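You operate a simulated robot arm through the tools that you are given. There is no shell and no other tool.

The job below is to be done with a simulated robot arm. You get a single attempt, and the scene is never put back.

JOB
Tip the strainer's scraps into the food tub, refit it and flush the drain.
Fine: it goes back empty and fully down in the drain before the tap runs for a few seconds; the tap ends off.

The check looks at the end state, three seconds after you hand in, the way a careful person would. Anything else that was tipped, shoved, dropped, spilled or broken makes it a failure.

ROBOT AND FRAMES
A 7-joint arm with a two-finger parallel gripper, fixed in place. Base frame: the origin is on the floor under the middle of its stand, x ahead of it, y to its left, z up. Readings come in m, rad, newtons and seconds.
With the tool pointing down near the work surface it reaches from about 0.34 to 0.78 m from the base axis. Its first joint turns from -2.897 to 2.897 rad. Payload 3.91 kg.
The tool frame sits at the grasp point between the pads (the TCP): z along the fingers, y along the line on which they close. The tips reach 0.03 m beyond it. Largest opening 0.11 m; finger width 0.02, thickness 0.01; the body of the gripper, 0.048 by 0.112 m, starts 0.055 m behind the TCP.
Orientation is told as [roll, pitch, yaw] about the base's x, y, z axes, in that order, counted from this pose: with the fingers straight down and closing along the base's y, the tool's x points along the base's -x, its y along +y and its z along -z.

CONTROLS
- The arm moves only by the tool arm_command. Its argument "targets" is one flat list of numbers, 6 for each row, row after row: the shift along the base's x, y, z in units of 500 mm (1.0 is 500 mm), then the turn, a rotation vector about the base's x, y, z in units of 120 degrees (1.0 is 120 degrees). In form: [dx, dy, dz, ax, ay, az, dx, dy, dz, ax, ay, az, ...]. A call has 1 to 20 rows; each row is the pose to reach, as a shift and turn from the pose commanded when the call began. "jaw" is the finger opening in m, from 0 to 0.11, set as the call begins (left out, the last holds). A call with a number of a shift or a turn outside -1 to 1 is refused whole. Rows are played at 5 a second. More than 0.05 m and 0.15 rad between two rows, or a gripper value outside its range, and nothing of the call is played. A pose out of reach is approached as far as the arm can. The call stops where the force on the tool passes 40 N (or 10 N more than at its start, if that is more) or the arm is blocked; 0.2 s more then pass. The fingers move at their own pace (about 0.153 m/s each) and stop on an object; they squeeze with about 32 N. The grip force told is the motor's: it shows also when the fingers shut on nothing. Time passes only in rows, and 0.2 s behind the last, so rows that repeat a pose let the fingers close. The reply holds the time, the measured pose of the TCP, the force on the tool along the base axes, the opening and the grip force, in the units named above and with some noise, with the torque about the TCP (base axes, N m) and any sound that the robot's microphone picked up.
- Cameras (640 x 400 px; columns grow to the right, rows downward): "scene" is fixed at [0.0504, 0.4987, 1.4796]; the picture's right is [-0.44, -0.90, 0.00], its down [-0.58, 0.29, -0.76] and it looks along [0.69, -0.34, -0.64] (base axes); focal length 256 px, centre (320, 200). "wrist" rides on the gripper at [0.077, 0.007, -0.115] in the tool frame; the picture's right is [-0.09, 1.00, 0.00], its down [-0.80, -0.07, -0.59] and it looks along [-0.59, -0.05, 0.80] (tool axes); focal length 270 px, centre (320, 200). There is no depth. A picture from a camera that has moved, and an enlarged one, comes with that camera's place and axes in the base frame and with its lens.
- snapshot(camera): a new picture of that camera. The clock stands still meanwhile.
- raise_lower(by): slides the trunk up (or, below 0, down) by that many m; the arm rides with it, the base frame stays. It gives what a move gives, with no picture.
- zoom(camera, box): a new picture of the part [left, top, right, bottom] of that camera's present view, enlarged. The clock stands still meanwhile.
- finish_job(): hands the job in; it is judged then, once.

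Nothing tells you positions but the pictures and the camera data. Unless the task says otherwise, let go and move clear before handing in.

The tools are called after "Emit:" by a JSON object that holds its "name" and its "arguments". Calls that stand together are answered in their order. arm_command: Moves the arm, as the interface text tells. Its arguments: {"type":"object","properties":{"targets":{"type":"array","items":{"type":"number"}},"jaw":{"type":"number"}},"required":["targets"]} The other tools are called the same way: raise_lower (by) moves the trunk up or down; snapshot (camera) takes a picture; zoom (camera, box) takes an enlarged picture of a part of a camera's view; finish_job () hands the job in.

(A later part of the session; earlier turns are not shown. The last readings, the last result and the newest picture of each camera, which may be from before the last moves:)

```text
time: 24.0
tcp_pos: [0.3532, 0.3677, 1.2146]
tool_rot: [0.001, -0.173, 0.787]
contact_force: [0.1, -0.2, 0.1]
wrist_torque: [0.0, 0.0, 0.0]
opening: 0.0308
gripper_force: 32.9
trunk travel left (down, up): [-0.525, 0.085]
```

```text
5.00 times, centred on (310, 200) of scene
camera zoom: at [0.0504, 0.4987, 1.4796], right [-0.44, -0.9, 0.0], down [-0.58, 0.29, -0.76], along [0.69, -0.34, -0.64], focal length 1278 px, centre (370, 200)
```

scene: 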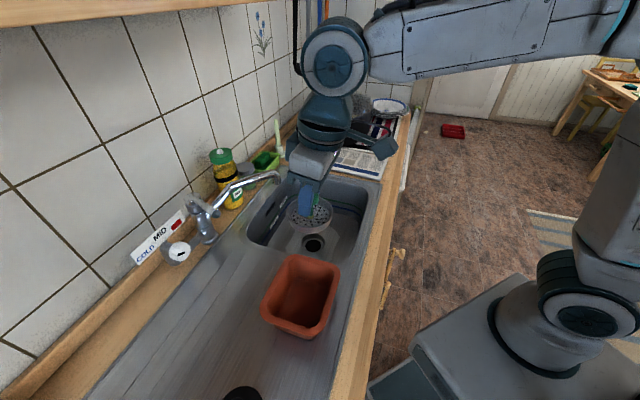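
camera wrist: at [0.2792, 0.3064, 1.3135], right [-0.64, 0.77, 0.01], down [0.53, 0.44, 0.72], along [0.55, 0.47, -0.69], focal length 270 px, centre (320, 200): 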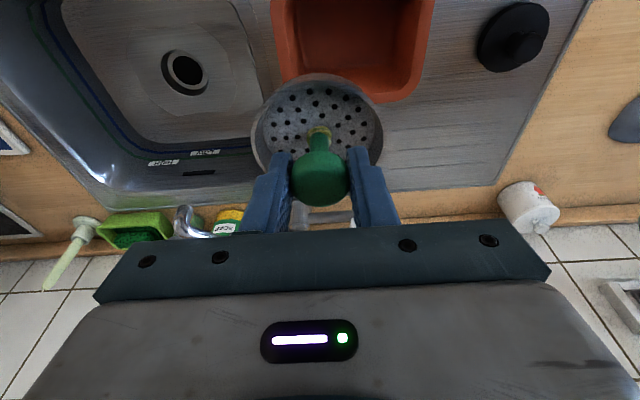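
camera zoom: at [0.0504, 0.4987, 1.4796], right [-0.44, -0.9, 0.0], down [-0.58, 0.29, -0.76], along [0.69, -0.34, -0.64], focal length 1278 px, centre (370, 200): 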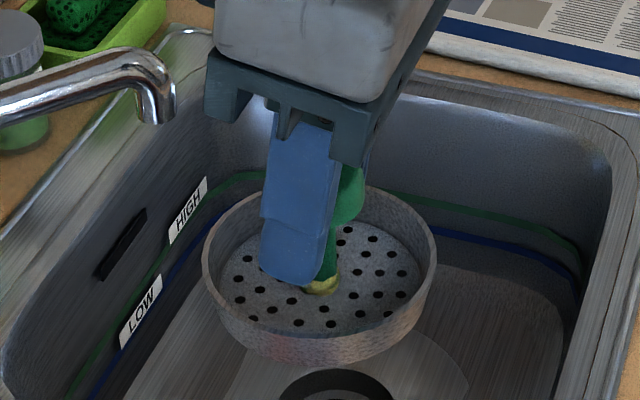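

The clump sits around the stem. I'll start the tip over the tub, lowering as I rotate.

Emit:
{"name": "arm_command", "arguments": {"targets": [0, 0, -0.0129, 0.0398, 0.0398, 0, 0, 0, -0.0258, 0.0795, 0.0795, 0, 0, 0, -0.0387, 0.1193, 0.1193, 0, 0, 0, -0.0516, 0.159, 0.159, 0, 0, 0, -0.0645, 0.1988, 0.1988, 0, 0, 0, -0.0774, 0.2385, 0.2385, 0, 0, 0, -0.0903, 0.2783, 0.2783, 0, 0, 0, -0.1032, 0.318, 0.318, 0, 0, 0, -0.1161, 0.3578, 0.3578, 0, 0, 0, -0.129, 0.3975, 0.3975, 0, 0, 0, -0.129, 0.4373, 0.4373, 0, 0, 0, -0.129, 0.477, 0.477, 0, 0, 0, -0.129, 0.5168, 0.5168, 0]}}

Emit:
{"name": "zoom", "arguments": {"camera": "scene", "box": [230, 140, 390, 340]}}

Emit:
{"name": "zoom", "arguments": {"camera": "wrist", "box": [220, 40, 420, 200]}}

```text
time: 26.8
tcp_pos: [0.3532, 0.368, 1.15]
tool_rot: [1.532, -0.007, 0.611]
contact_force: [-0.1, -0.8, -1.1]
wrist_torque: [-0.02, -0.01, 0.01]
opening: 0.0309
gripper_force: 32.6
trunk travel left (down, up): [-0.525, 0.085]
```

```text
2.00 times, centred on (310, 240) of scene
camera zoom: at [0.0504, 0.4987, 1.4796], right [-0.44, -0.9, 0.0], down [-0.58, 0.29, -0.76], along [0.69, -0.34, -0.64], focal length 511 px, centre (340, 120)
```

zoom: 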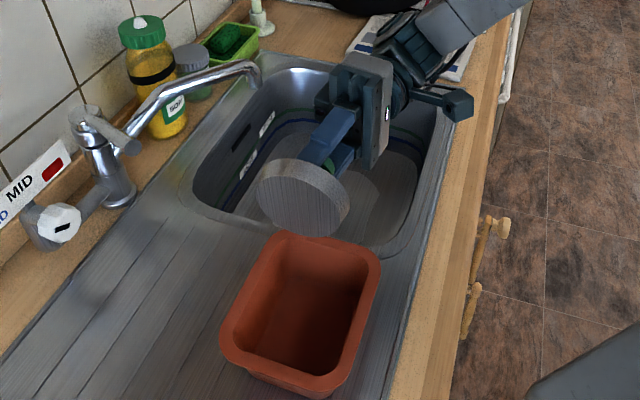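

```text
2.50 times, centred on (320, 120) of wrist
camera zoom: at [0.3556, 0.2315, 1.1602], right [0.04, 0.08, 1.0], down [1.0, -0.03, -0.04], along [0.03, 1.0, -0.08], focal length 676 px, centre (320, 400)
```

zoom: 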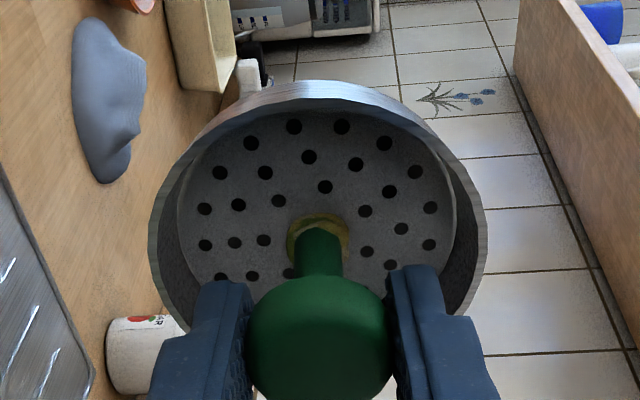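

Emit:
{"name": "arm_command", "arguments": {"targets": [0, 0, 0, 0.0398, 0.0398, 0, 0, 0, 0, 0.0795, 0.0795, 0, 0, 0, 0, 0.1193, 0.1193, 0, 0, 0, 0, 0.159, 0.159, 0, 0, 0, 0, 0.1988, 0.1988, 0, 0, 0, 0, 0.2385, 0.2385, 0, 0, 0, 0, 0.2783, 0.2783, 0, 0, 0, 0, 0.2783, 0.2783, 0]}}

Emit:
{"name": "zoom", "arguments": {"camera": "scene", "box": [230, 140, 390, 340]}}

Emit:
{"name": "zoom", "arguments": {"camera": "wrist", "box": [220, 40, 420, 200]}}

```text
time: 28.6
tcp_pos: [0.3525, 0.3681, 1.1501]
tool_rot: [2.35, 0.122, 0.662]
contact_force: [0.4, 0.9, -0.4]
wrist_torque: [-0.03, -0.03, -0.03]
opening: 0.0307
gripper_force: 32.0
trunk travel left (down, up): [-0.525, 0.085]
```

```text
2.00 times, centred on (310, 240) of scene
camera zoom: at [0.0504, 0.4987, 1.4796], right [-0.44, -0.9, 0.0], down [-0.58, 0.29, -0.76], along [0.69, -0.34, -0.64], focal length 511 px, centre (340, 120)
```

zoom: 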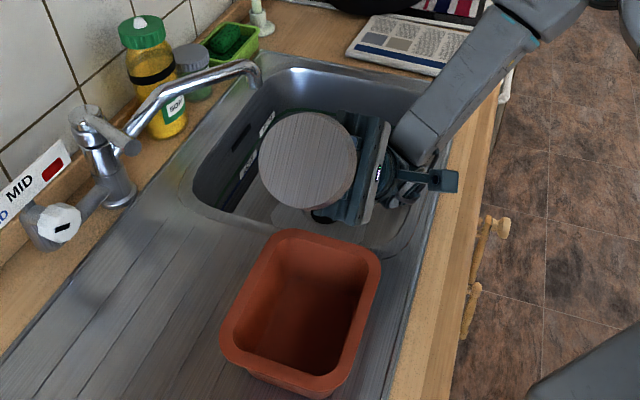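

```text
2.50 times, centred on (320, 120) of wrist
camera zoom: at [0.338, 0.2483, 1.0842], right [0.57, -0.44, 0.69], down [0.81, 0.16, -0.56], along [0.14, 0.88, 0.45], focal length 676 px, centre (320, 400)
```

zoom: 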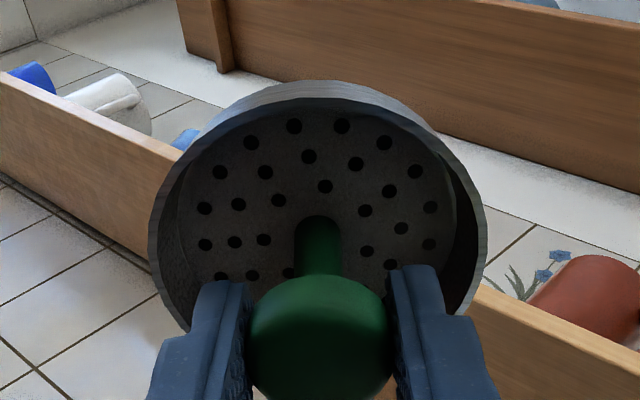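

The clump has left the plate. I'll check whether it landed in the tub.

Emit:
{"name": "zoom", "arguments": {"camera": "scene", "box": [255, 245, 345, 345]}}

Emit:
{"name": "zoom", "arguments": {"camera": "wrist", "box": [250, 90, 390, 200]}}

Emit:
{"name": "zoom", "arguments": {"camera": "scene", "box": [280, 180, 370, 270]}}

```text
4.00 times, centred on (300, 295) of scene
camera zoom: at [0.0504, 0.4987, 1.4796], right [-0.44, -0.9, 0.0], down [-0.58, 0.29, -0.76], along [0.69, -0.34, -0.64], focal length 1022 px, centre (400, -180)
```

zoom: 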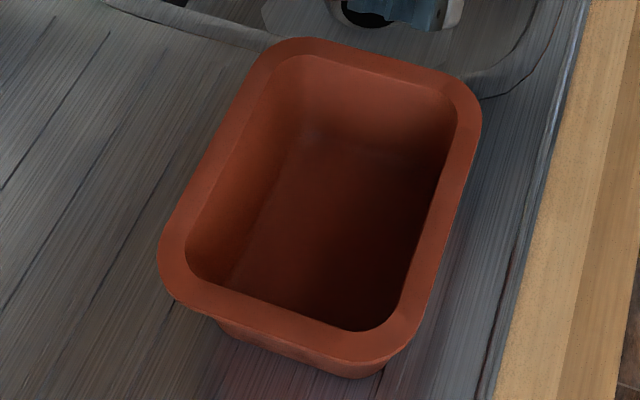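

```text
3.64 times, centred on (320, 145) of wrist
camera zoom: at [0.338, 0.2483, 1.0842], right [0.57, -0.44, 0.69], down [0.81, 0.16, -0.56], along [0.14, 0.88, 0.45], focal length 983 px, centre (320, 400)
```

zoom: 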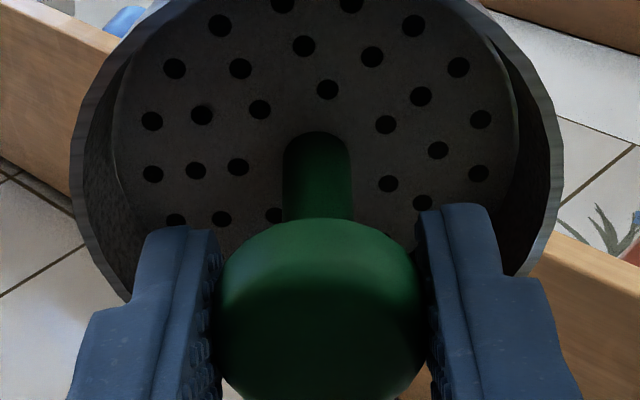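

```text
4.44 times, centred on (325, 225) of scene
camera zoom: at [0.0504, 0.4987, 1.4796], right [-0.44, -0.9, 0.0], down [-0.58, 0.29, -0.76], along [0.69, -0.34, -0.64], focal length 1136 px, centre (298, 89)
```

zoom: 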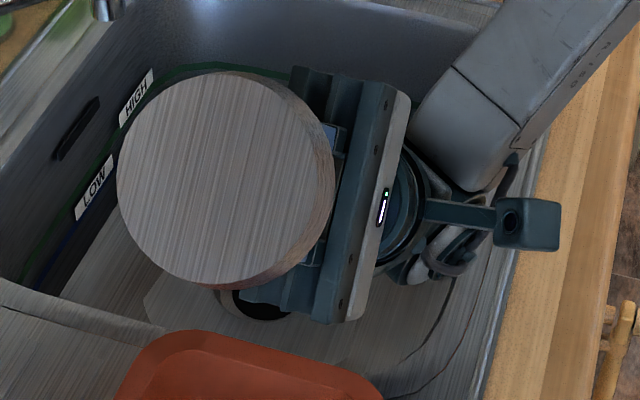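

Emit:
{"name": "snapshot", "arguments": {"camera": "wrist"}}

Emit:
{"name": "snapshot", "arguments": {"camera": "scene"}}

```text
taken
camera wrist: at [0.338, 0.2483, 1.0842], right [0.57, -0.44, 0.69], down [0.81, 0.16, -0.56], along [0.14, 0.88, 0.45], focal length 270 px, centre (320, 200)
```

wrist: 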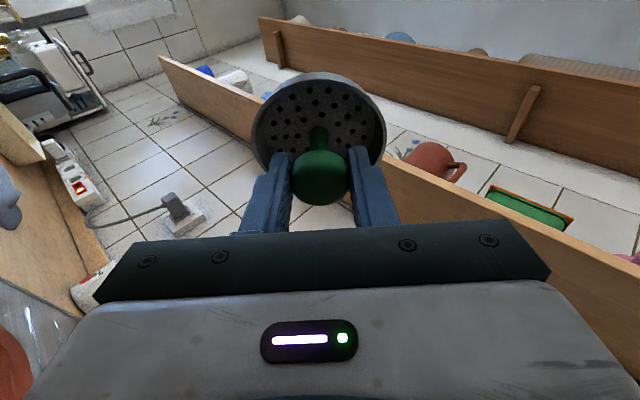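

```text
taken
```

scene: 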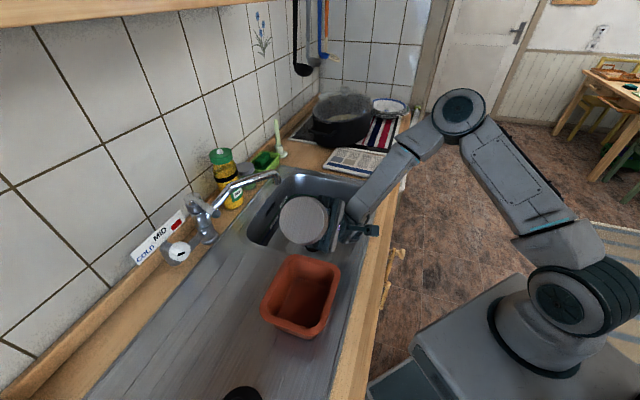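

It isn't visible on the strainer or the palm. While still over the tub, I'll roll the strainer about its own axis and back to shake off anything caught behind the knob.

Emit:
{"name": "arm_command", "arguments": {"targets": [0, 0, 0, -0.0231, 0.0385, 0.0435, 0, 0, 0, -0.0462, 0.077, 0.087, 0, 0, 0, -0.0693, 0.1155, 0.1305, 0, 0, 0, -0.0924, 0.154, 0.174, 0, 0, 0, -0.1155, 0.1925, 0.2175, 0, 0, 0, -0.1386, 0.231, 0.261, 0, 0, 0, -0.1617, 0.2695, 0.3045, 0, 0, 0, -0.185, 0.308, 0.348, 0, 0, 0, -0.185, 0.308, 0.348]}}

Emit:
{"name": "snapshot", "arguments": {"camera": "wrist"}}

Emit:
{"name": "zoom", "arguments": {"camera": "scene", "box": [250, 170, 390, 340]}}

```text
time: 30.6
tcp_pos: [0.3531, 0.3681, 1.1496]
tool_rot: [2.801, 0.743, 1.628]
contact_force: [-0.3, 0.1, 0.5]
wrist_torque: [0.0, -0.03, 0.03]
opening: 0.0308
gripper_force: 31.9
trunk travel left (down, up): [-0.525, 0.085]
```

```text
taken
camera wrist: at [0.4047, 0.2442, 1.1238], right [0.92, 0.34, 0.19], down [0.12, 0.2, -0.97], along [-0.37, 0.92, 0.15], focal length 270 px, centre (320, 200)
```

wrist: 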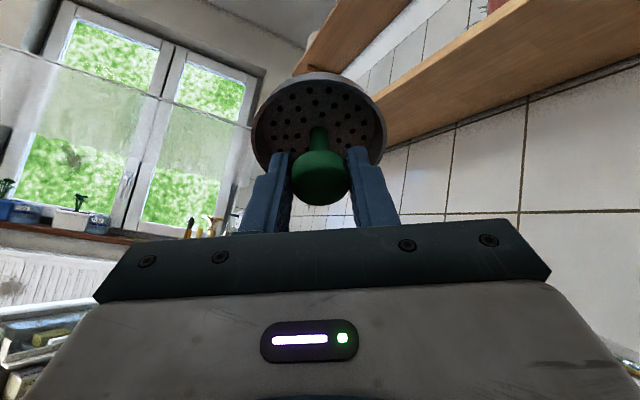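

```text
2.35 times, centred on (320, 255) of scene
camera zoom: at [0.0504, 0.4987, 1.4796], right [-0.44, -0.9, 0.0], down [-0.58, 0.29, -0.76], along [0.69, -0.34, -0.64], focal length 601 px, centre (320, 71)
```

zoom: 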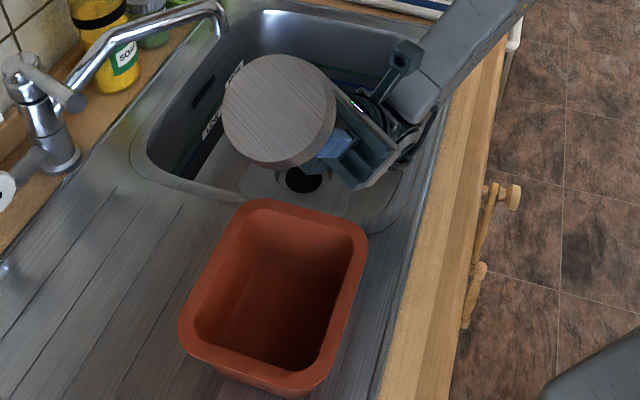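

The strainer looks empty from here. I'll undo the roll and the tilt while rising, then look straight down into the tub.

Emit:
{"name": "arm_command", "arguments": {"targets": [0, 0, 0.01, 0.0231, -0.0385, -0.0435, 0, 0, 0.02, 0.0462, -0.077, -0.087, 0, 0, 0.04, 0.0693, -0.1155, -0.1305, 0, 0, 0.06, 0.0924, -0.154, -0.174, 0, 0, 0.08, 0.1155, -0.1925, -0.2175, 0, 0, 0.1, 0.1386, -0.231, -0.261, 0, 0, 0.12, 0.1617, -0.2695, -0.3045, 0, 0, 0.129, 0.185, -0.308, -0.348]}}

Emit:
{"name": "arm_command", "arguments": {"targets": [0, 0, 0, -0.0398, -0.0398, 0, 0, 0, 0, -0.0795, -0.0795, 0, 0, 0, 0, -0.1193, -0.1193, 0, 0, 0, 0, -0.159, -0.159, 0, 0, 0, 0, -0.1988, -0.1988, 0, 0, 0, 0, -0.2385, -0.2385, 0, 0, 0, 0, -0.2783, -0.2783, 0, 0, 0, 0, -0.318, -0.318, 0, 0, 0, 0, -0.3578, -0.3578, 0, 0, 0, 0, -0.3975, -0.3975, 0, 0, 0, 0, -0.4373, -0.4373, 0, 0, 0, 0, -0.477, -0.477, 0, 0, 0, 0, -0.5168, -0.5168, 0, 0, 0, 0, -0.5566, -0.5566, 0, 0, 0, 0, -0.5963, -0.5963, 0, 0, 0, 0, -0.6361, -0.6361, 0, 0, 0, 0, -0.6758, -0.6758, 0, 0, 0, 0, -0.7156, -0.7156, 0, 0, 0, 0, -0.7553, -0.7553, 0, 0, 0, 0, -0.7951, -0.7951, 0]}}

Emit:
{"name": "snapshot", "arguments": {"camera": "wrist"}}

Emit:
{"name": "zoom", "arguments": {"camera": "wrist", "box": [240, 0, 440, 200]}}

Emit:
{"name": "zoom", "arguments": {"camera": "scene", "box": [250, 170, 390, 340]}}

```text
time: 32.4
tcp_pos: [0.3526, 0.3689, 1.2163]
tool_rot: [2.347, 0.123, 0.661]
contact_force: [-0.3, -0.3, -1.3]
wrist_torque: [-0.02, -0.01, -0.03]
opening: 0.0306
gripper_force: 32.1
trunk travel left (down, up): [-0.525, 0.085]
```

```text
time: 36.6
tcp_pos: [0.3521, 0.3681, 1.2145]
tool_rot: [-0.002, -0.175, 0.785]
contact_force: [0.9, -0.5, -0.3]
wrist_torque: [0.0, 0.02, -0.02]
opening: 0.0309
gripper_force: 32.3
trunk travel left (down, up): [-0.525, 0.085]
```

```text
taken
camera wrist: at [0.28, 0.3066, 1.3135], right [-0.64, 0.77, 0.01], down [0.53, 0.44, 0.72], along [0.55, 0.47, -0.69], focal length 270 px, centre (320, 200)
```

wrist: 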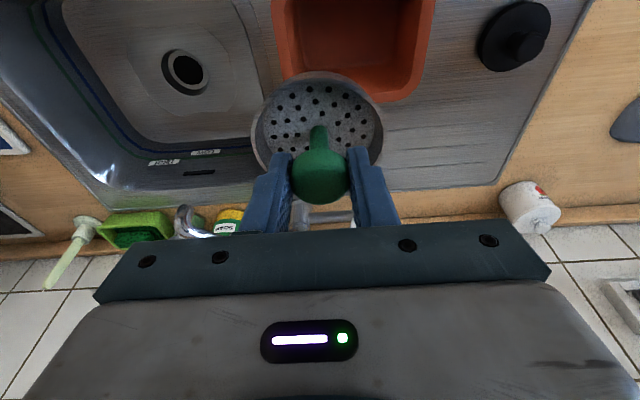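

```text
2.00 times, centred on (340, 100) of wrist
camera zoom: at [0.28, 0.3066, 1.3135], right [-0.64, 0.77, 0.01], down [0.53, 0.44, 0.72], along [0.55, 0.47, -0.69], focal length 541 px, centre (280, 400)
```

zoom: 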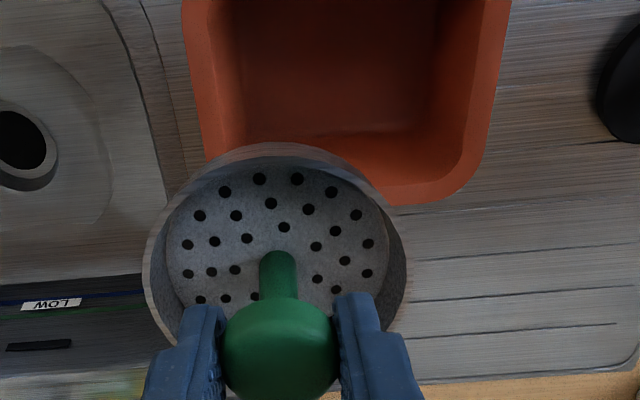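

```text
2.35 times, centred on (320, 255) of scene
camera zoom: at [0.0504, 0.4987, 1.4796], right [-0.44, -0.9, 0.0], down [-0.58, 0.29, -0.76], along [0.69, -0.34, -0.64], focal length 601 px, centre (320, 71)
```

zoom: 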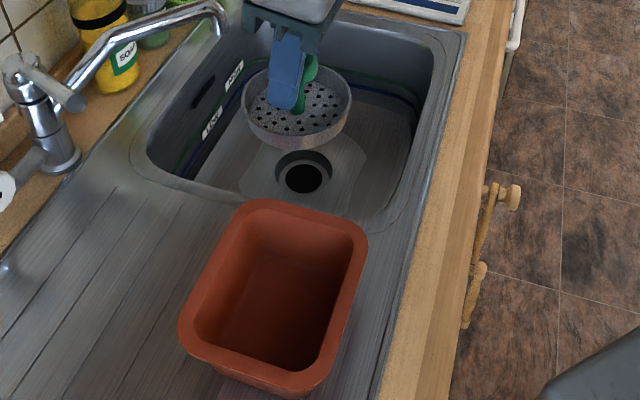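

The strainer is clearly empty now. The strainer blocks part of the tub, so I'll step sideways to see all of the tub's inside.

Emit:
{"name": "arm_command", "arguments": {"targets": [0.026, -0.06, 0.02, 0, 0, 0, 0.051, -0.118, 0.04, 0, 0, 0, 0.077, -0.178, 0.06, 0, 0, 0, 0.102, -0.237, 0.08, 0, 0, 0, 0.128, -0.296, 0.1, 0, 0, 0]}}

Emit:
{"name": "snapshot", "arguments": {"camera": "wrist"}}

```text
time: 37.8
tcp_pos: [0.4167, 0.2196, 1.2645]
tool_rot: [0.002, -0.177, 0.786]
contact_force: [-2.1, -0.6, -0.7]
wrist_torque: [0.01, 0.0, 0.03]
opening: 0.0309
gripper_force: 31.7
trunk travel left (down, up): [-0.525, 0.085]
```

```text
taken
camera wrist: at [0.3445, 0.1573, 1.3644], right [-0.64, 0.77, 0.02], down [0.53, 0.43, 0.73], along [0.55, 0.48, -0.69], focal length 270 px, centre (320, 200)
```

wrist: 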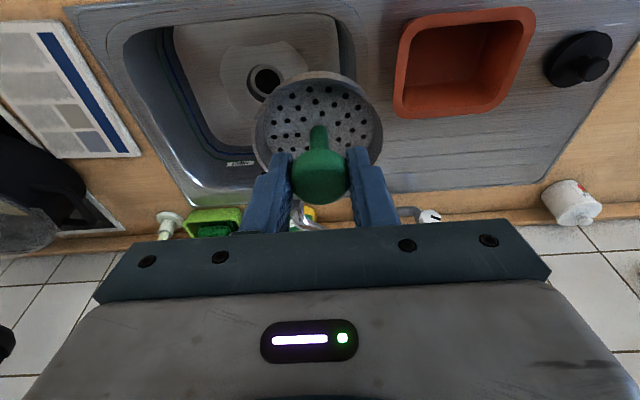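

Emit:
{"name": "zoom", "arguments": {"camera": "wrist", "box": [385, 0, 545, 125]}}

Emit:
{"name": "zoom", "arguments": {"camera": "wrist", "box": [150, 20, 390, 200]}}

Emit:
{"name": "zoom", "arguments": {"camera": "scene", "box": [200, 190, 400, 390]}}

```text
3.20 times, centred on (465, 62) of wrist
camera zoom: at [0.3445, 0.1573, 1.3644], right [-0.64, 0.77, 0.02], down [0.53, 0.43, 0.73], along [0.55, 0.48, -0.69], focal length 865 px, centre (-144, 640)
```

zoom: 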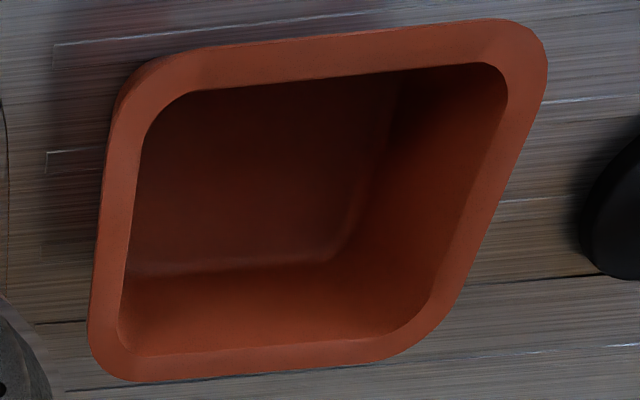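

```text
2.22 times, centred on (270, 110) of wrist
camera zoom: at [0.3445, 0.1573, 1.3644], right [-0.64, 0.77, 0.02], down [0.53, 0.43, 0.73], along [0.55, 0.48, -0.69], focal length 601 px, centre (431, 400)
```

zoom: 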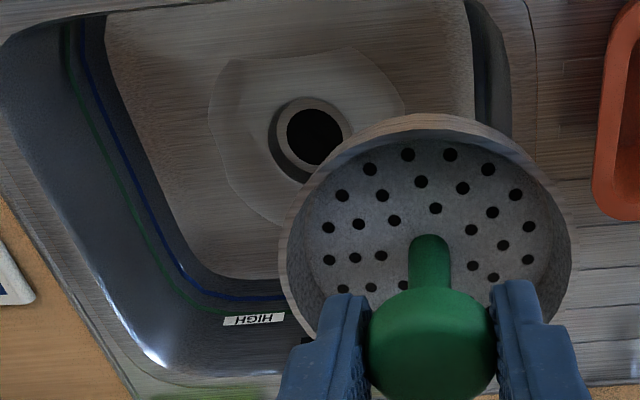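

```text
2.00 times, centred on (300, 290) of scene
camera zoom: at [0.0504, 0.4987, 1.4796], right [-0.44, -0.9, 0.0], down [-0.58, 0.29, -0.76], along [0.69, -0.34, -0.64], focal length 511 px, centre (360, 20)
```

zoom: 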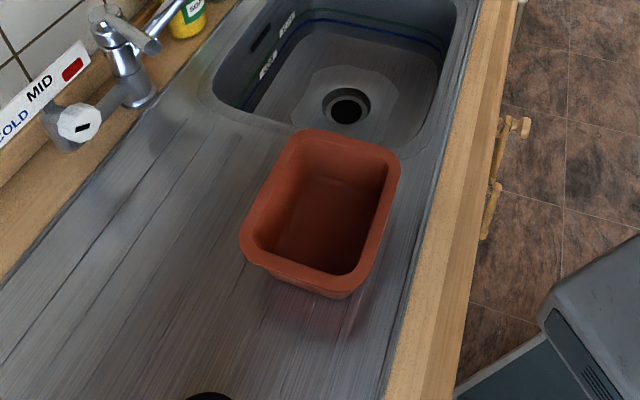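

From these two views I can't see the clump, and the strip along the tub's front wall is hidden from both cameras. I'll tilt the camera more directly down to see that strip and the whole basin.

Emit:
{"name": "arm_command", "arguments": {"targets": [0.018, 0.024, 0, -0.0368, 0.0368, 0, 0.036, 0.048, 0, -0.0736, 0.0736, 0, 0.054, 0.072, 0, -0.1104, 0.1104, 0, 0.072, 0.096, 0, -0.1473, 0.1473, 0]}}

Emit:
{"name": "snapshot", "arguments": {"camera": "wrist"}}

Emit:
{"name": "zoom", "arguments": {"camera": "wrist", "box": [380, 20, 540, 180]}}

```text
time: 38.8
tcp_pos: [0.454, 0.2689, 1.2652]
tool_rot: [-0.001, 0.265, 0.787]
contact_force: [1.0, -0.4, -0.9]
wrist_torque: [-0.01, -0.01, 0.0]
opening: 0.0311
gripper_force: 31.9
trunk travel left (down, up): [-0.525, 0.085]
```

```text
taken
camera wrist: at [0.417, 0.2432, 1.3947], right [-0.64, 0.76, -0.02], down [0.71, 0.61, 0.36], along [0.29, 0.22, -0.93], focal length 270 px, centre (320, 200)
```

wrist: 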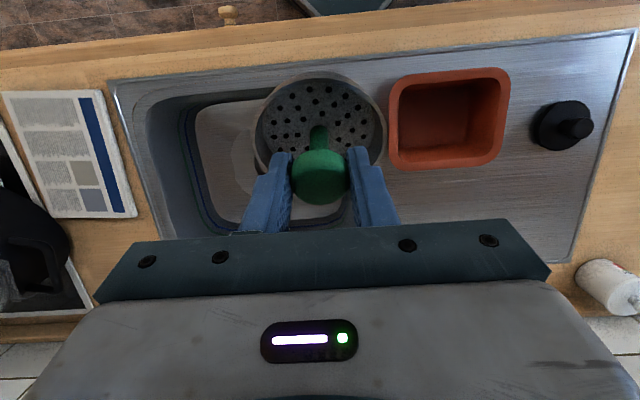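

```text
2.50 times, centred on (460, 100) of wrist
camera zoom: at [0.417, 0.2432, 1.3947], right [-0.64, 0.76, -0.02], down [0.71, 0.61, 0.36], along [0.29, 0.22, -0.93], focal length 676 px, centre (-30, 450)
```

zoom: 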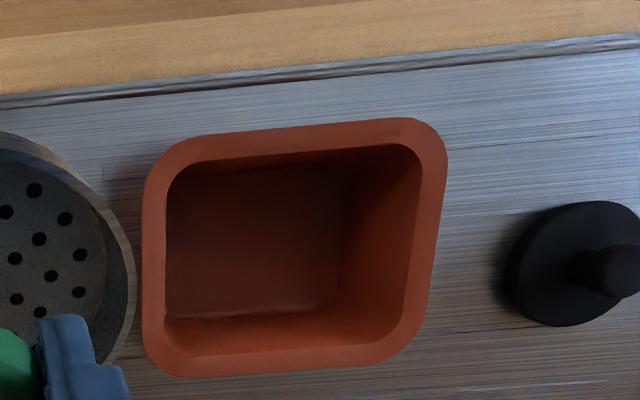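

The tub looks empty, so the clump went somewhere else or is hidden on the strainer. I'll check the strainer, the basin, the drain and the surroundings before doing anything else.

Emit:
{"name": "zoom", "arguments": {"camera": "wrist", "box": [245, 60, 395, 210]}}

Emit:
{"name": "zoom", "arguments": {"camera": "scene", "box": [240, 170, 390, 270]}}

Emit:
{"name": "zoom", "arguments": {"camera": "scene", "box": [300, 225, 330, 250]}}

Emit:
{"name": "zoom", "arguments": {"camera": "scene", "box": [255, 245, 345, 345]}}

Emit:
{"name": "snapshot", "arguments": {"camera": "scene"}}

```text
2.67 times, centred on (320, 135) of wrist
camera zoom: at [0.417, 0.2432, 1.3947], right [-0.64, 0.76, -0.02], down [0.71, 0.61, 0.36], along [0.29, 0.22, -0.93], focal length 721 px, centre (320, 373)
```

zoom: 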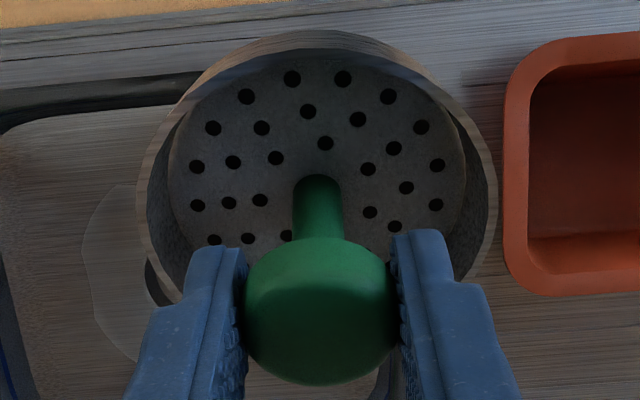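

```text
4.00 times, centred on (315, 220) of scene
camera zoom: at [0.0504, 0.4987, 1.4796], right [-0.44, -0.9, 0.0], down [-0.58, 0.29, -0.76], along [0.69, -0.34, -0.64], focal length 1022 px, centre (340, 120)
```

zoom: 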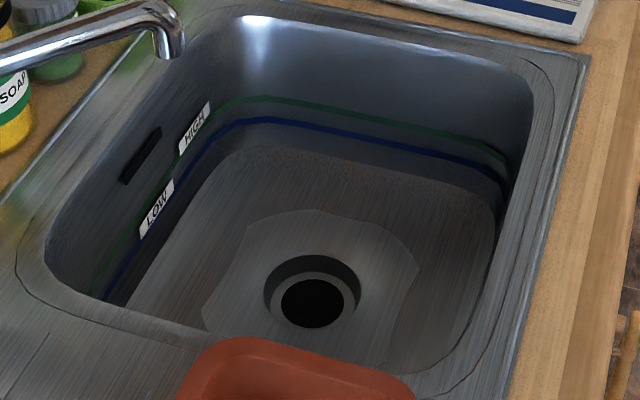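

```text
16.00 times, centred on (315, 238) of scene
camera zoom: at [0.0504, 0.4987, 1.4796], right [-0.44, -0.9, 0.0], down [-0.58, 0.29, -0.76], along [0.69, -0.34, -0.64], focal length 4089 px, centre (400, -400)
```

zoom: 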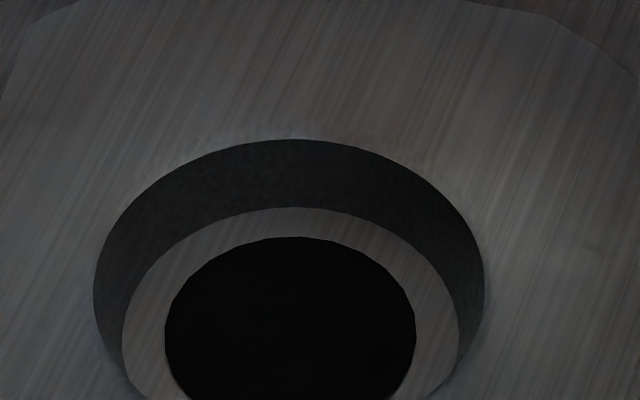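

```text
4.00 times, centred on (300, 295) of scene
camera zoom: at [0.0504, 0.4987, 1.4796], right [-0.44, -0.9, 0.0], down [-0.58, 0.29, -0.76], along [0.69, -0.34, -0.64], focal length 1022 px, centre (400, -180)
```

zoom: 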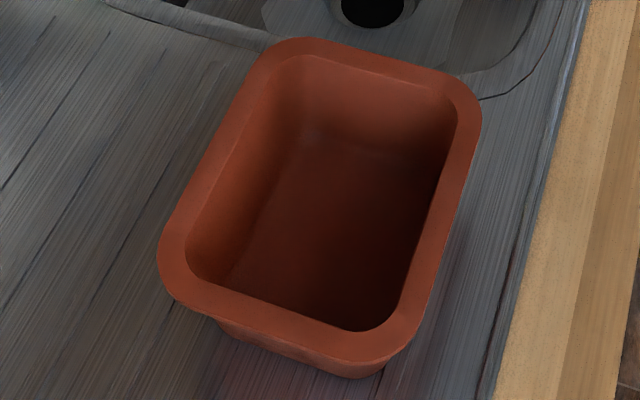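

```text
taken
```

scene: 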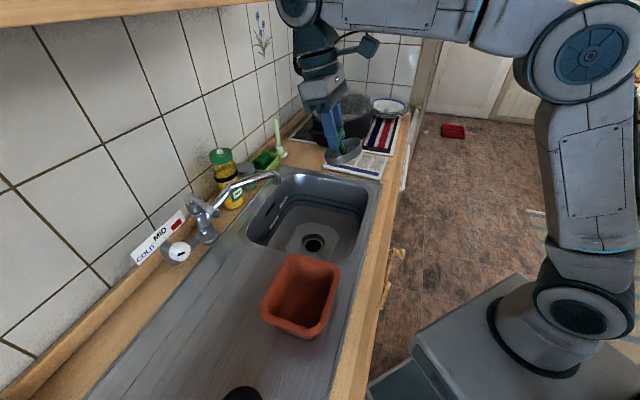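

Emit:
{"name": "zoom", "arguments": {"camera": "scene", "box": [290, 70, 390, 180]}}

Emit:
{"name": "zoom", "arguments": {"camera": "scene", "box": [310, 125, 370, 170]}}

Emit:
{"name": "zoom", "arguments": {"camera": "wrist", "box": [100, 40, 320, 250]}}

```text
3.64 times, centred on (340, 125) of scene
camera zoom: at [0.0504, 0.4987, 1.4796], right [-0.44, -0.9, 0.0], down [-0.58, 0.29, -0.76], along [0.69, -0.34, -0.64], focal length 929 px, centre (247, 473)
```

zoom: 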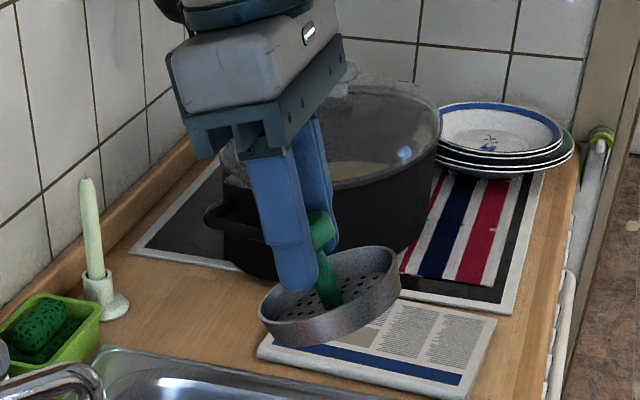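

```text
8.89 times, centred on (340, 148) of scene
camera zoom: at [0.0504, 0.4987, 1.4796], right [-0.44, -0.9, 0.0], down [-0.58, 0.29, -0.76], along [0.69, -0.34, -0.64], focal length 2272 px, centre (142, 667)
```

zoom: 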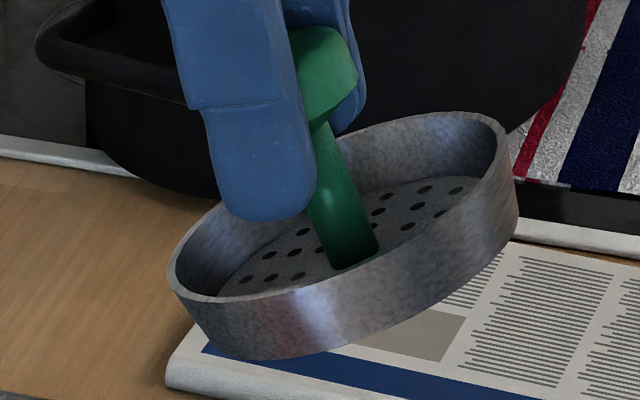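

```text
1.90 times, centred on (210, 145) of wrist
camera zoom: at [0.417, 0.2432, 1.3947], right [-0.64, 0.76, -0.02], down [0.71, 0.61, 0.36], along [0.29, 0.22, -0.93], focal length 515 px, centre (530, 305)
```

zoom: 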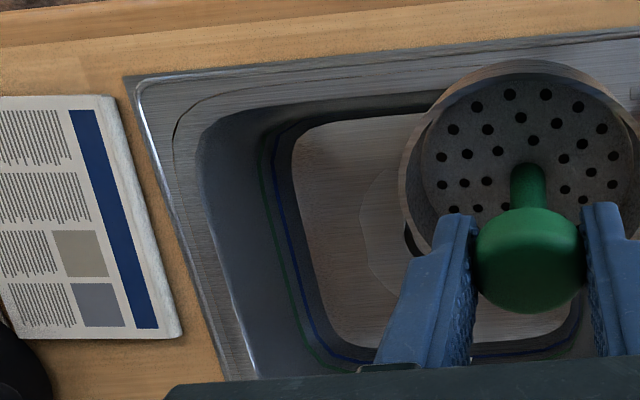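

The strainer is fully empty, but I still haven't found the clump. I'll move to the far side of the tub, where the strainer won't block the strip between tub and basin.

Emit:
{"name": "arm_command", "arguments": {"targets": [-0.054, 0.055, 0.01, 0, 0, 0, -0.11, 0.11, 0.02, 0, 0, 0, -0.165, 0.165, 0.03, 0, 0, 0, -0.22, 0.22, 0.04, 0, 0, 0, -0.274, 0.275, 0.05, 0, 0, 0, -0.329, 0.33, 0.06, 0, 0, 0, -0.384, 0.385, 0.06, 0, 0, 0, -0.438, 0.44, 0.06, 0, 0, 0, -0.492, 0.494, 0.06, 0, 0, 0]}}

Emit:
{"name": "snapshot", "arguments": {"camera": "wrist"}}

Emit:
{"name": "zoom", "arguments": {"camera": "wrist", "box": [0, 0, 250, 230]}}

```text
time: 40.8
tcp_pos: [0.2343, 0.4875, 1.2937]
tool_rot: [0.0, 0.262, 0.784]
contact_force: [0.5, 0.1, -1.1]
wrist_torque: [0.01, -0.03, 0.03]
opening: 0.031
gripper_force: 32.0
out of reach, approached as far as the arm can: row 9
trunk travel left (down, up): [-0.525, 0.085]
```

```text
taken
camera wrist: at [0.1961, 0.4632, 1.4238], right [-0.64, 0.76, -0.02], down [0.71, 0.61, 0.37], along [0.29, 0.22, -0.93], focal length 270 px, centre (320, 200)
```

wrist: 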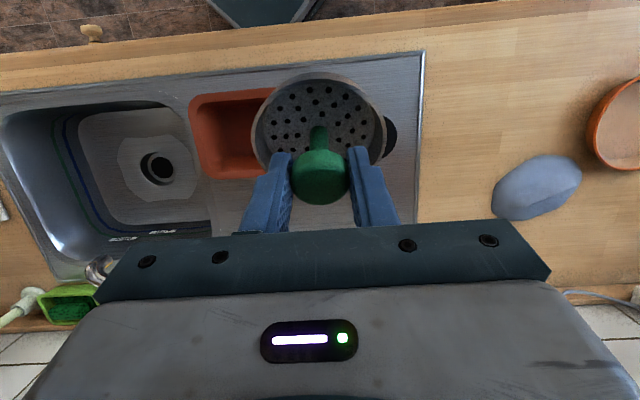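

```text
1.74 times, centred on (125, 115) of wrist
camera zoom: at [0.1961, 0.4632, 1.4238], right [-0.64, 0.76, -0.02], down [0.71, 0.61, 0.37], along [0.29, 0.22, -0.93], focal length 470 px, centre (659, 348)
```

zoom: 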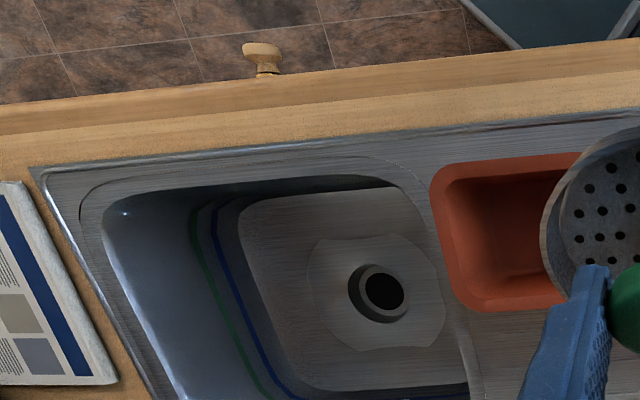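

There's another orange-rimmed vessel further along the counter, which could matter. I'll take a closer look at it and at the visible half of the tub.

Emit:
{"name": "zoom", "arguments": {"camera": "wrist", "box": [470, 50, 640, 230]}}

Emit:
{"name": "zoom", "arguments": {"camera": "wrist", "box": [180, 80, 280, 190]}}

Emit:
{"name": "zoom", "arguments": {"camera": "wrist", "box": [120, 130, 200, 200]}}

```text
2.22 times, centred on (555, 140) of wrist
camera zoom: at [0.1961, 0.4632, 1.4238], right [-0.64, 0.76, -0.02], down [0.71, 0.61, 0.37], along [0.29, 0.22, -0.93], focal length 601 px, centre (-202, 333)
```

zoom: 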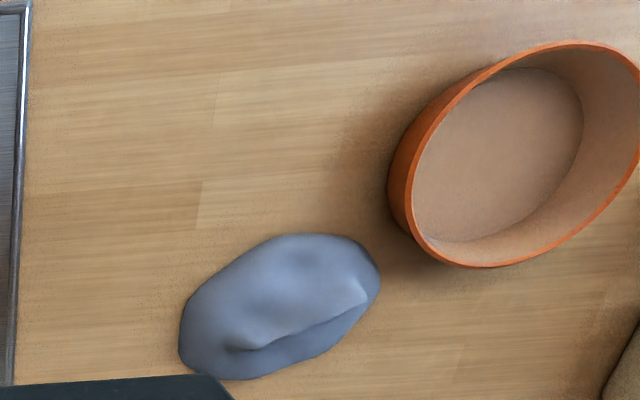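

```text
3.64 times, centred on (230, 135) of wrist
camera zoom: at [0.1961, 0.4632, 1.4238], right [-0.64, 0.76, -0.02], down [0.71, 0.61, 0.37], along [0.29, 0.22, -0.93], focal length 983 px, centre (647, 436)
```

zoom: 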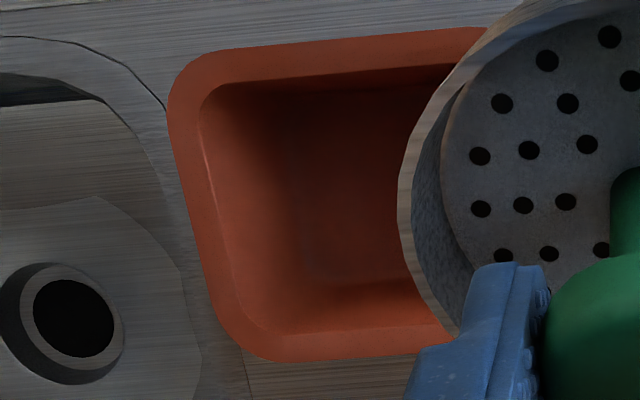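

```text
5.71 times, centred on (160, 165) of wrist
camera zoom: at [0.1961, 0.4632, 1.4238], right [-0.64, 0.76, -0.02], down [0.71, 0.61, 0.37], along [0.29, 0.22, -0.93], focal length 1544 px, centre (1234, 400)
```

zoom: 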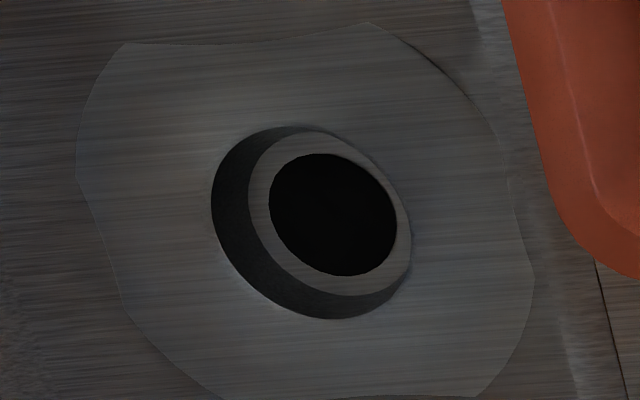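

The round vessel is out of reach, so the rectangular tub beside the sink is the food tub. I'll inspect the gripper and strainer with the scene camera, and then the floor.

Emit:
{"name": "snapshot", "arguments": {"camera": "scene"}}

Emit:
{"name": "zoom", "arguments": {"camera": "scene", "box": [370, 100, 640, 300]}}

```text
taken
```

scene: 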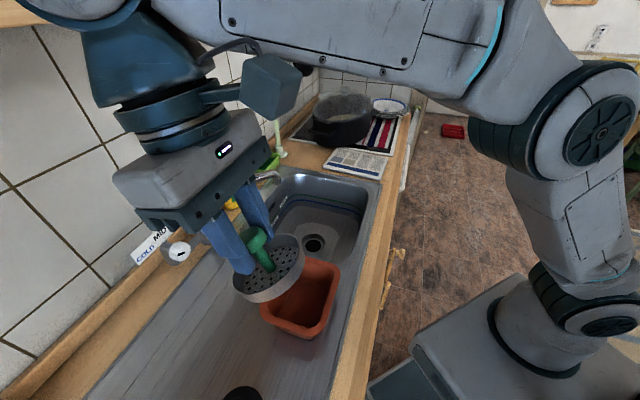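

```text
2.00 times, centred on (505, 200) of scene
camera zoom: at [0.0504, 0.4987, 1.4796], right [-0.44, -0.9, 0.0], down [-0.58, 0.29, -0.76], along [0.69, -0.34, -0.64], focal length 511 px, centre (-50, 200)
```

zoom: 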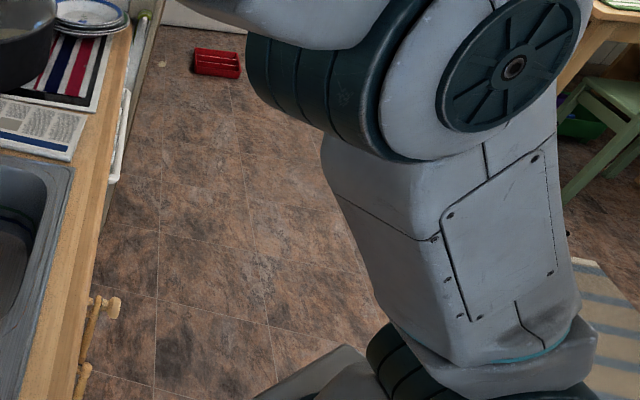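

Emit:
{"name": "zoom", "arguments": {"camera": "scene", "box": [190, 170, 320, 310]}}

Emit:
{"name": "zoom", "arguments": {"camera": "scene", "box": [250, 240, 350, 345]}}

Emit:
{"name": "zoom", "arguments": {"camera": "scene", "box": [100, 230, 340, 400]}}

```text
2.86 times, centred on (255, 240) of scene
camera zoom: at [0.0504, 0.4987, 1.4796], right [-0.44, -0.9, 0.0], down [-0.58, 0.29, -0.76], along [0.69, -0.34, -0.64], focal length 730 px, centre (506, 86)
```

zoom: 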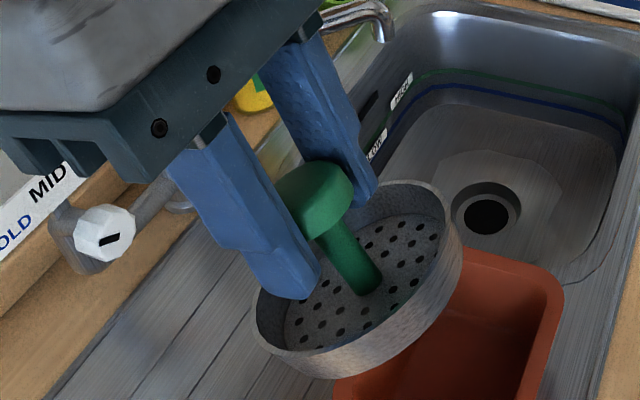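

```text
3.81 times, centred on (300, 292) of scene
camera zoom: at [0.0504, 0.4987, 1.4796], right [-0.44, -0.9, 0.0], down [-0.58, 0.29, -0.76], along [0.69, -0.34, -0.64], focal length 974 px, centre (396, -152)
```

zoom: 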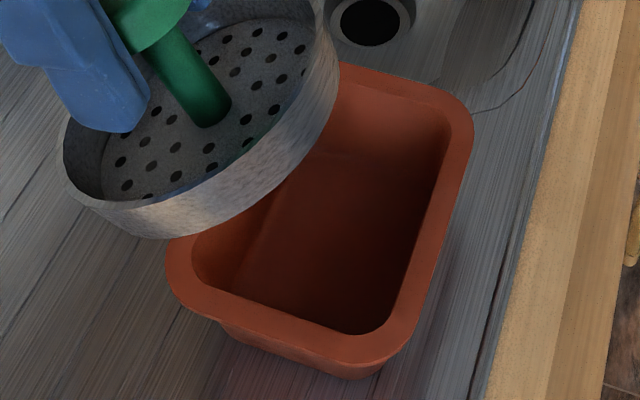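

```text
2.35 times, centred on (220, 315) of scene
camera zoom: at [0.0504, 0.4987, 1.4796], right [-0.44, -0.9, 0.0], down [-0.58, 0.29, -0.76], along [0.69, -0.34, -0.64], focal length 601 px, centre (555, -71)
```

zoom: 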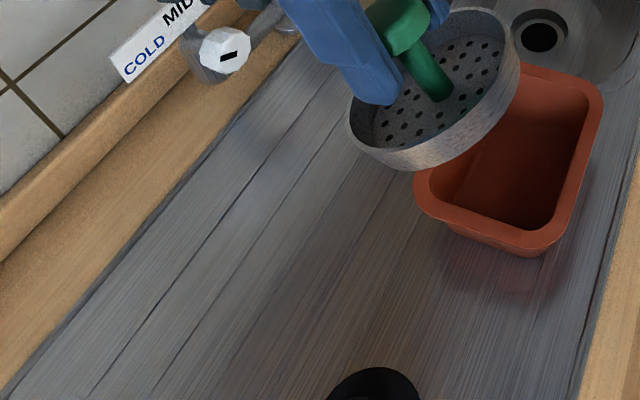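

The strainer and gripper carry nothing, and neither do the tub, the drainboard or the floor as far as I can see. I'll inspect the drain and basin closely from above, with the strainer out of the line of sight.

Emit:
{"name": "arm_command", "arguments": {"targets": [0.07, -0.028, -0.005, 0, 0, 0, 0.14, -0.056, -0.01, 0, 0, 0, 0.21, -0.084, -0.015, 0, 0, 0, 0.28, -0.112, -0.02, 0, 0, 0, 0.35, -0.14, -0.025, 0, 0, 0, 0.42, -0.168, -0.03, 0, 0, 0, 0.5, -0.2, -0.04, 0, 0, 0]}}

Emit:
{"name": "snapshot", "arguments": {"camera": "wrist"}}

Emit:
{"name": "zoom", "arguments": {"camera": "wrist", "box": [180, 60, 300, 160]}}

```text
time: 42.4
tcp_pos: [0.4165, 0.39, 1.2747]
tool_rot: [0.0, 0.259, 0.787]
contact_force: [-0.5, -1.1, 0.1]
wrist_torque: [0.0, 0.04, 0.02]
opening: 0.0307
gripper_force: 31.9
out of reach, approached as far as the arm can: row 3, 4, 5, 6, 7
trunk travel left (down, up): [-0.525, 0.085]
```

```text
taken
camera wrist: at [0.3792, 0.3646, 1.4057], right [-0.65, 0.76, -0.02], down [0.7, 0.61, 0.37], along [0.3, 0.22, -0.93], focal length 270 px, centre (320, 200)
```

wrist: 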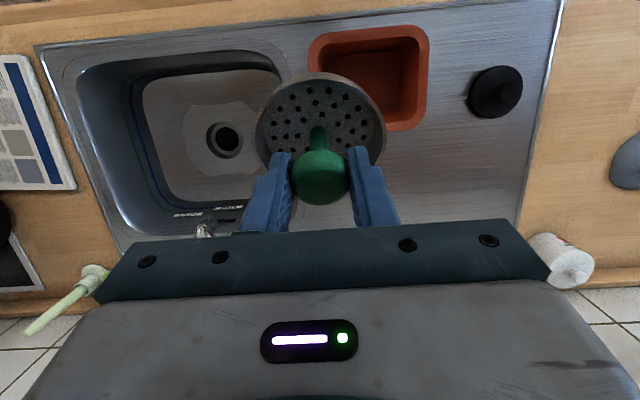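

```text
4.00 times, centred on (240, 110) of wrist
camera zoom: at [0.3792, 0.3646, 1.4057], right [-0.65, 0.76, -0.02], down [0.7, 0.61, 0.37], along [0.3, 0.22, -0.93], focal length 1081 px, centre (640, 560)
```

zoom: 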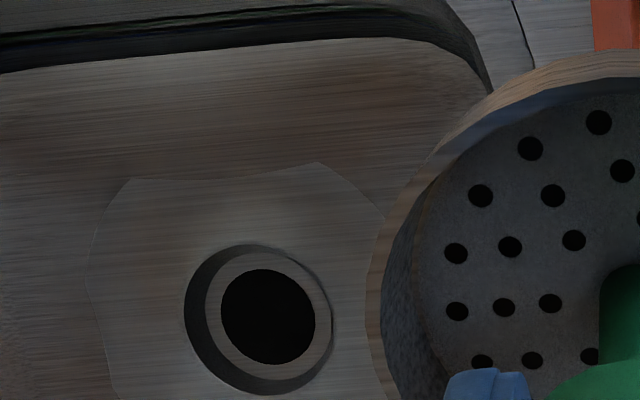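

Emit:
{"name": "zoom", "arguments": {"camera": "wrist", "box": [300, 15, 440, 140]}}

Emit:
{"name": "zoom", "arguments": {"camera": "scene", "box": [258, 250, 342, 340]}}

Emit:
{"name": "zoom", "arguments": {"camera": "wrist", "box": [30, 30, 310, 240]}}

```text
3.20 times, centred on (370, 78) of wrist
camera zoom: at [0.3792, 0.3646, 1.4057], right [-0.65, 0.76, -0.02], down [0.7, 0.61, 0.37], along [0.3, 0.22, -0.93], focal length 865 px, centre (160, 592)
```

zoom: 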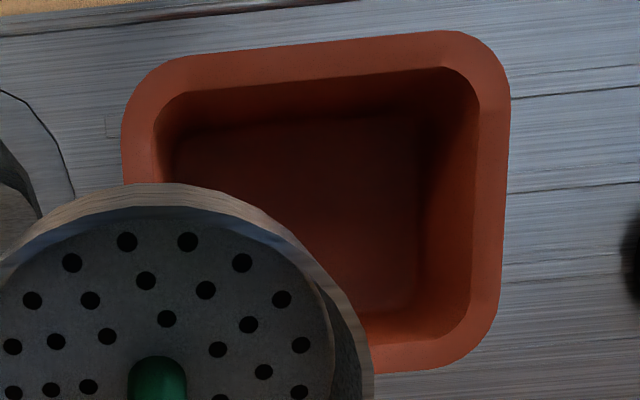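

```text
4.44 times, centred on (300, 295) of scene
camera zoom: at [0.0504, 0.4987, 1.4796], right [-0.44, -0.9, 0.0], down [-0.58, 0.29, -0.76], along [0.69, -0.34, -0.64], focal length 1136 px, centre (409, -222)
```

zoom: 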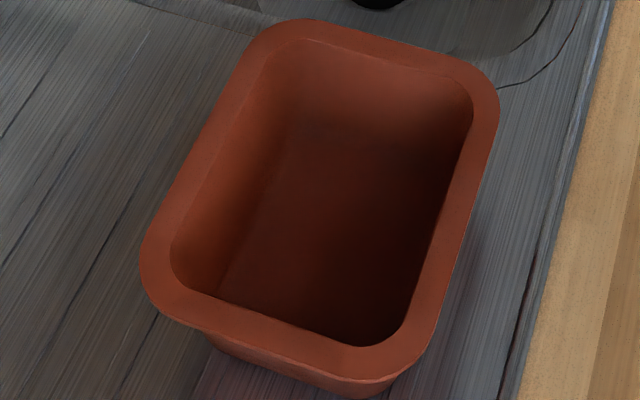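

```text
1.90 times, centred on (170, 135) of wrist
camera zoom: at [0.3792, 0.3646, 1.4057], right [-0.65, 0.76, -0.02], down [0.7, 0.61, 0.37], along [0.3, 0.22, -0.93], focal length 515 px, centre (606, 324)
```

zoom: 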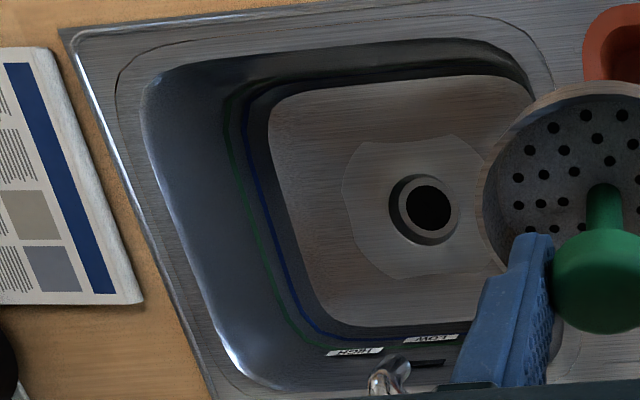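

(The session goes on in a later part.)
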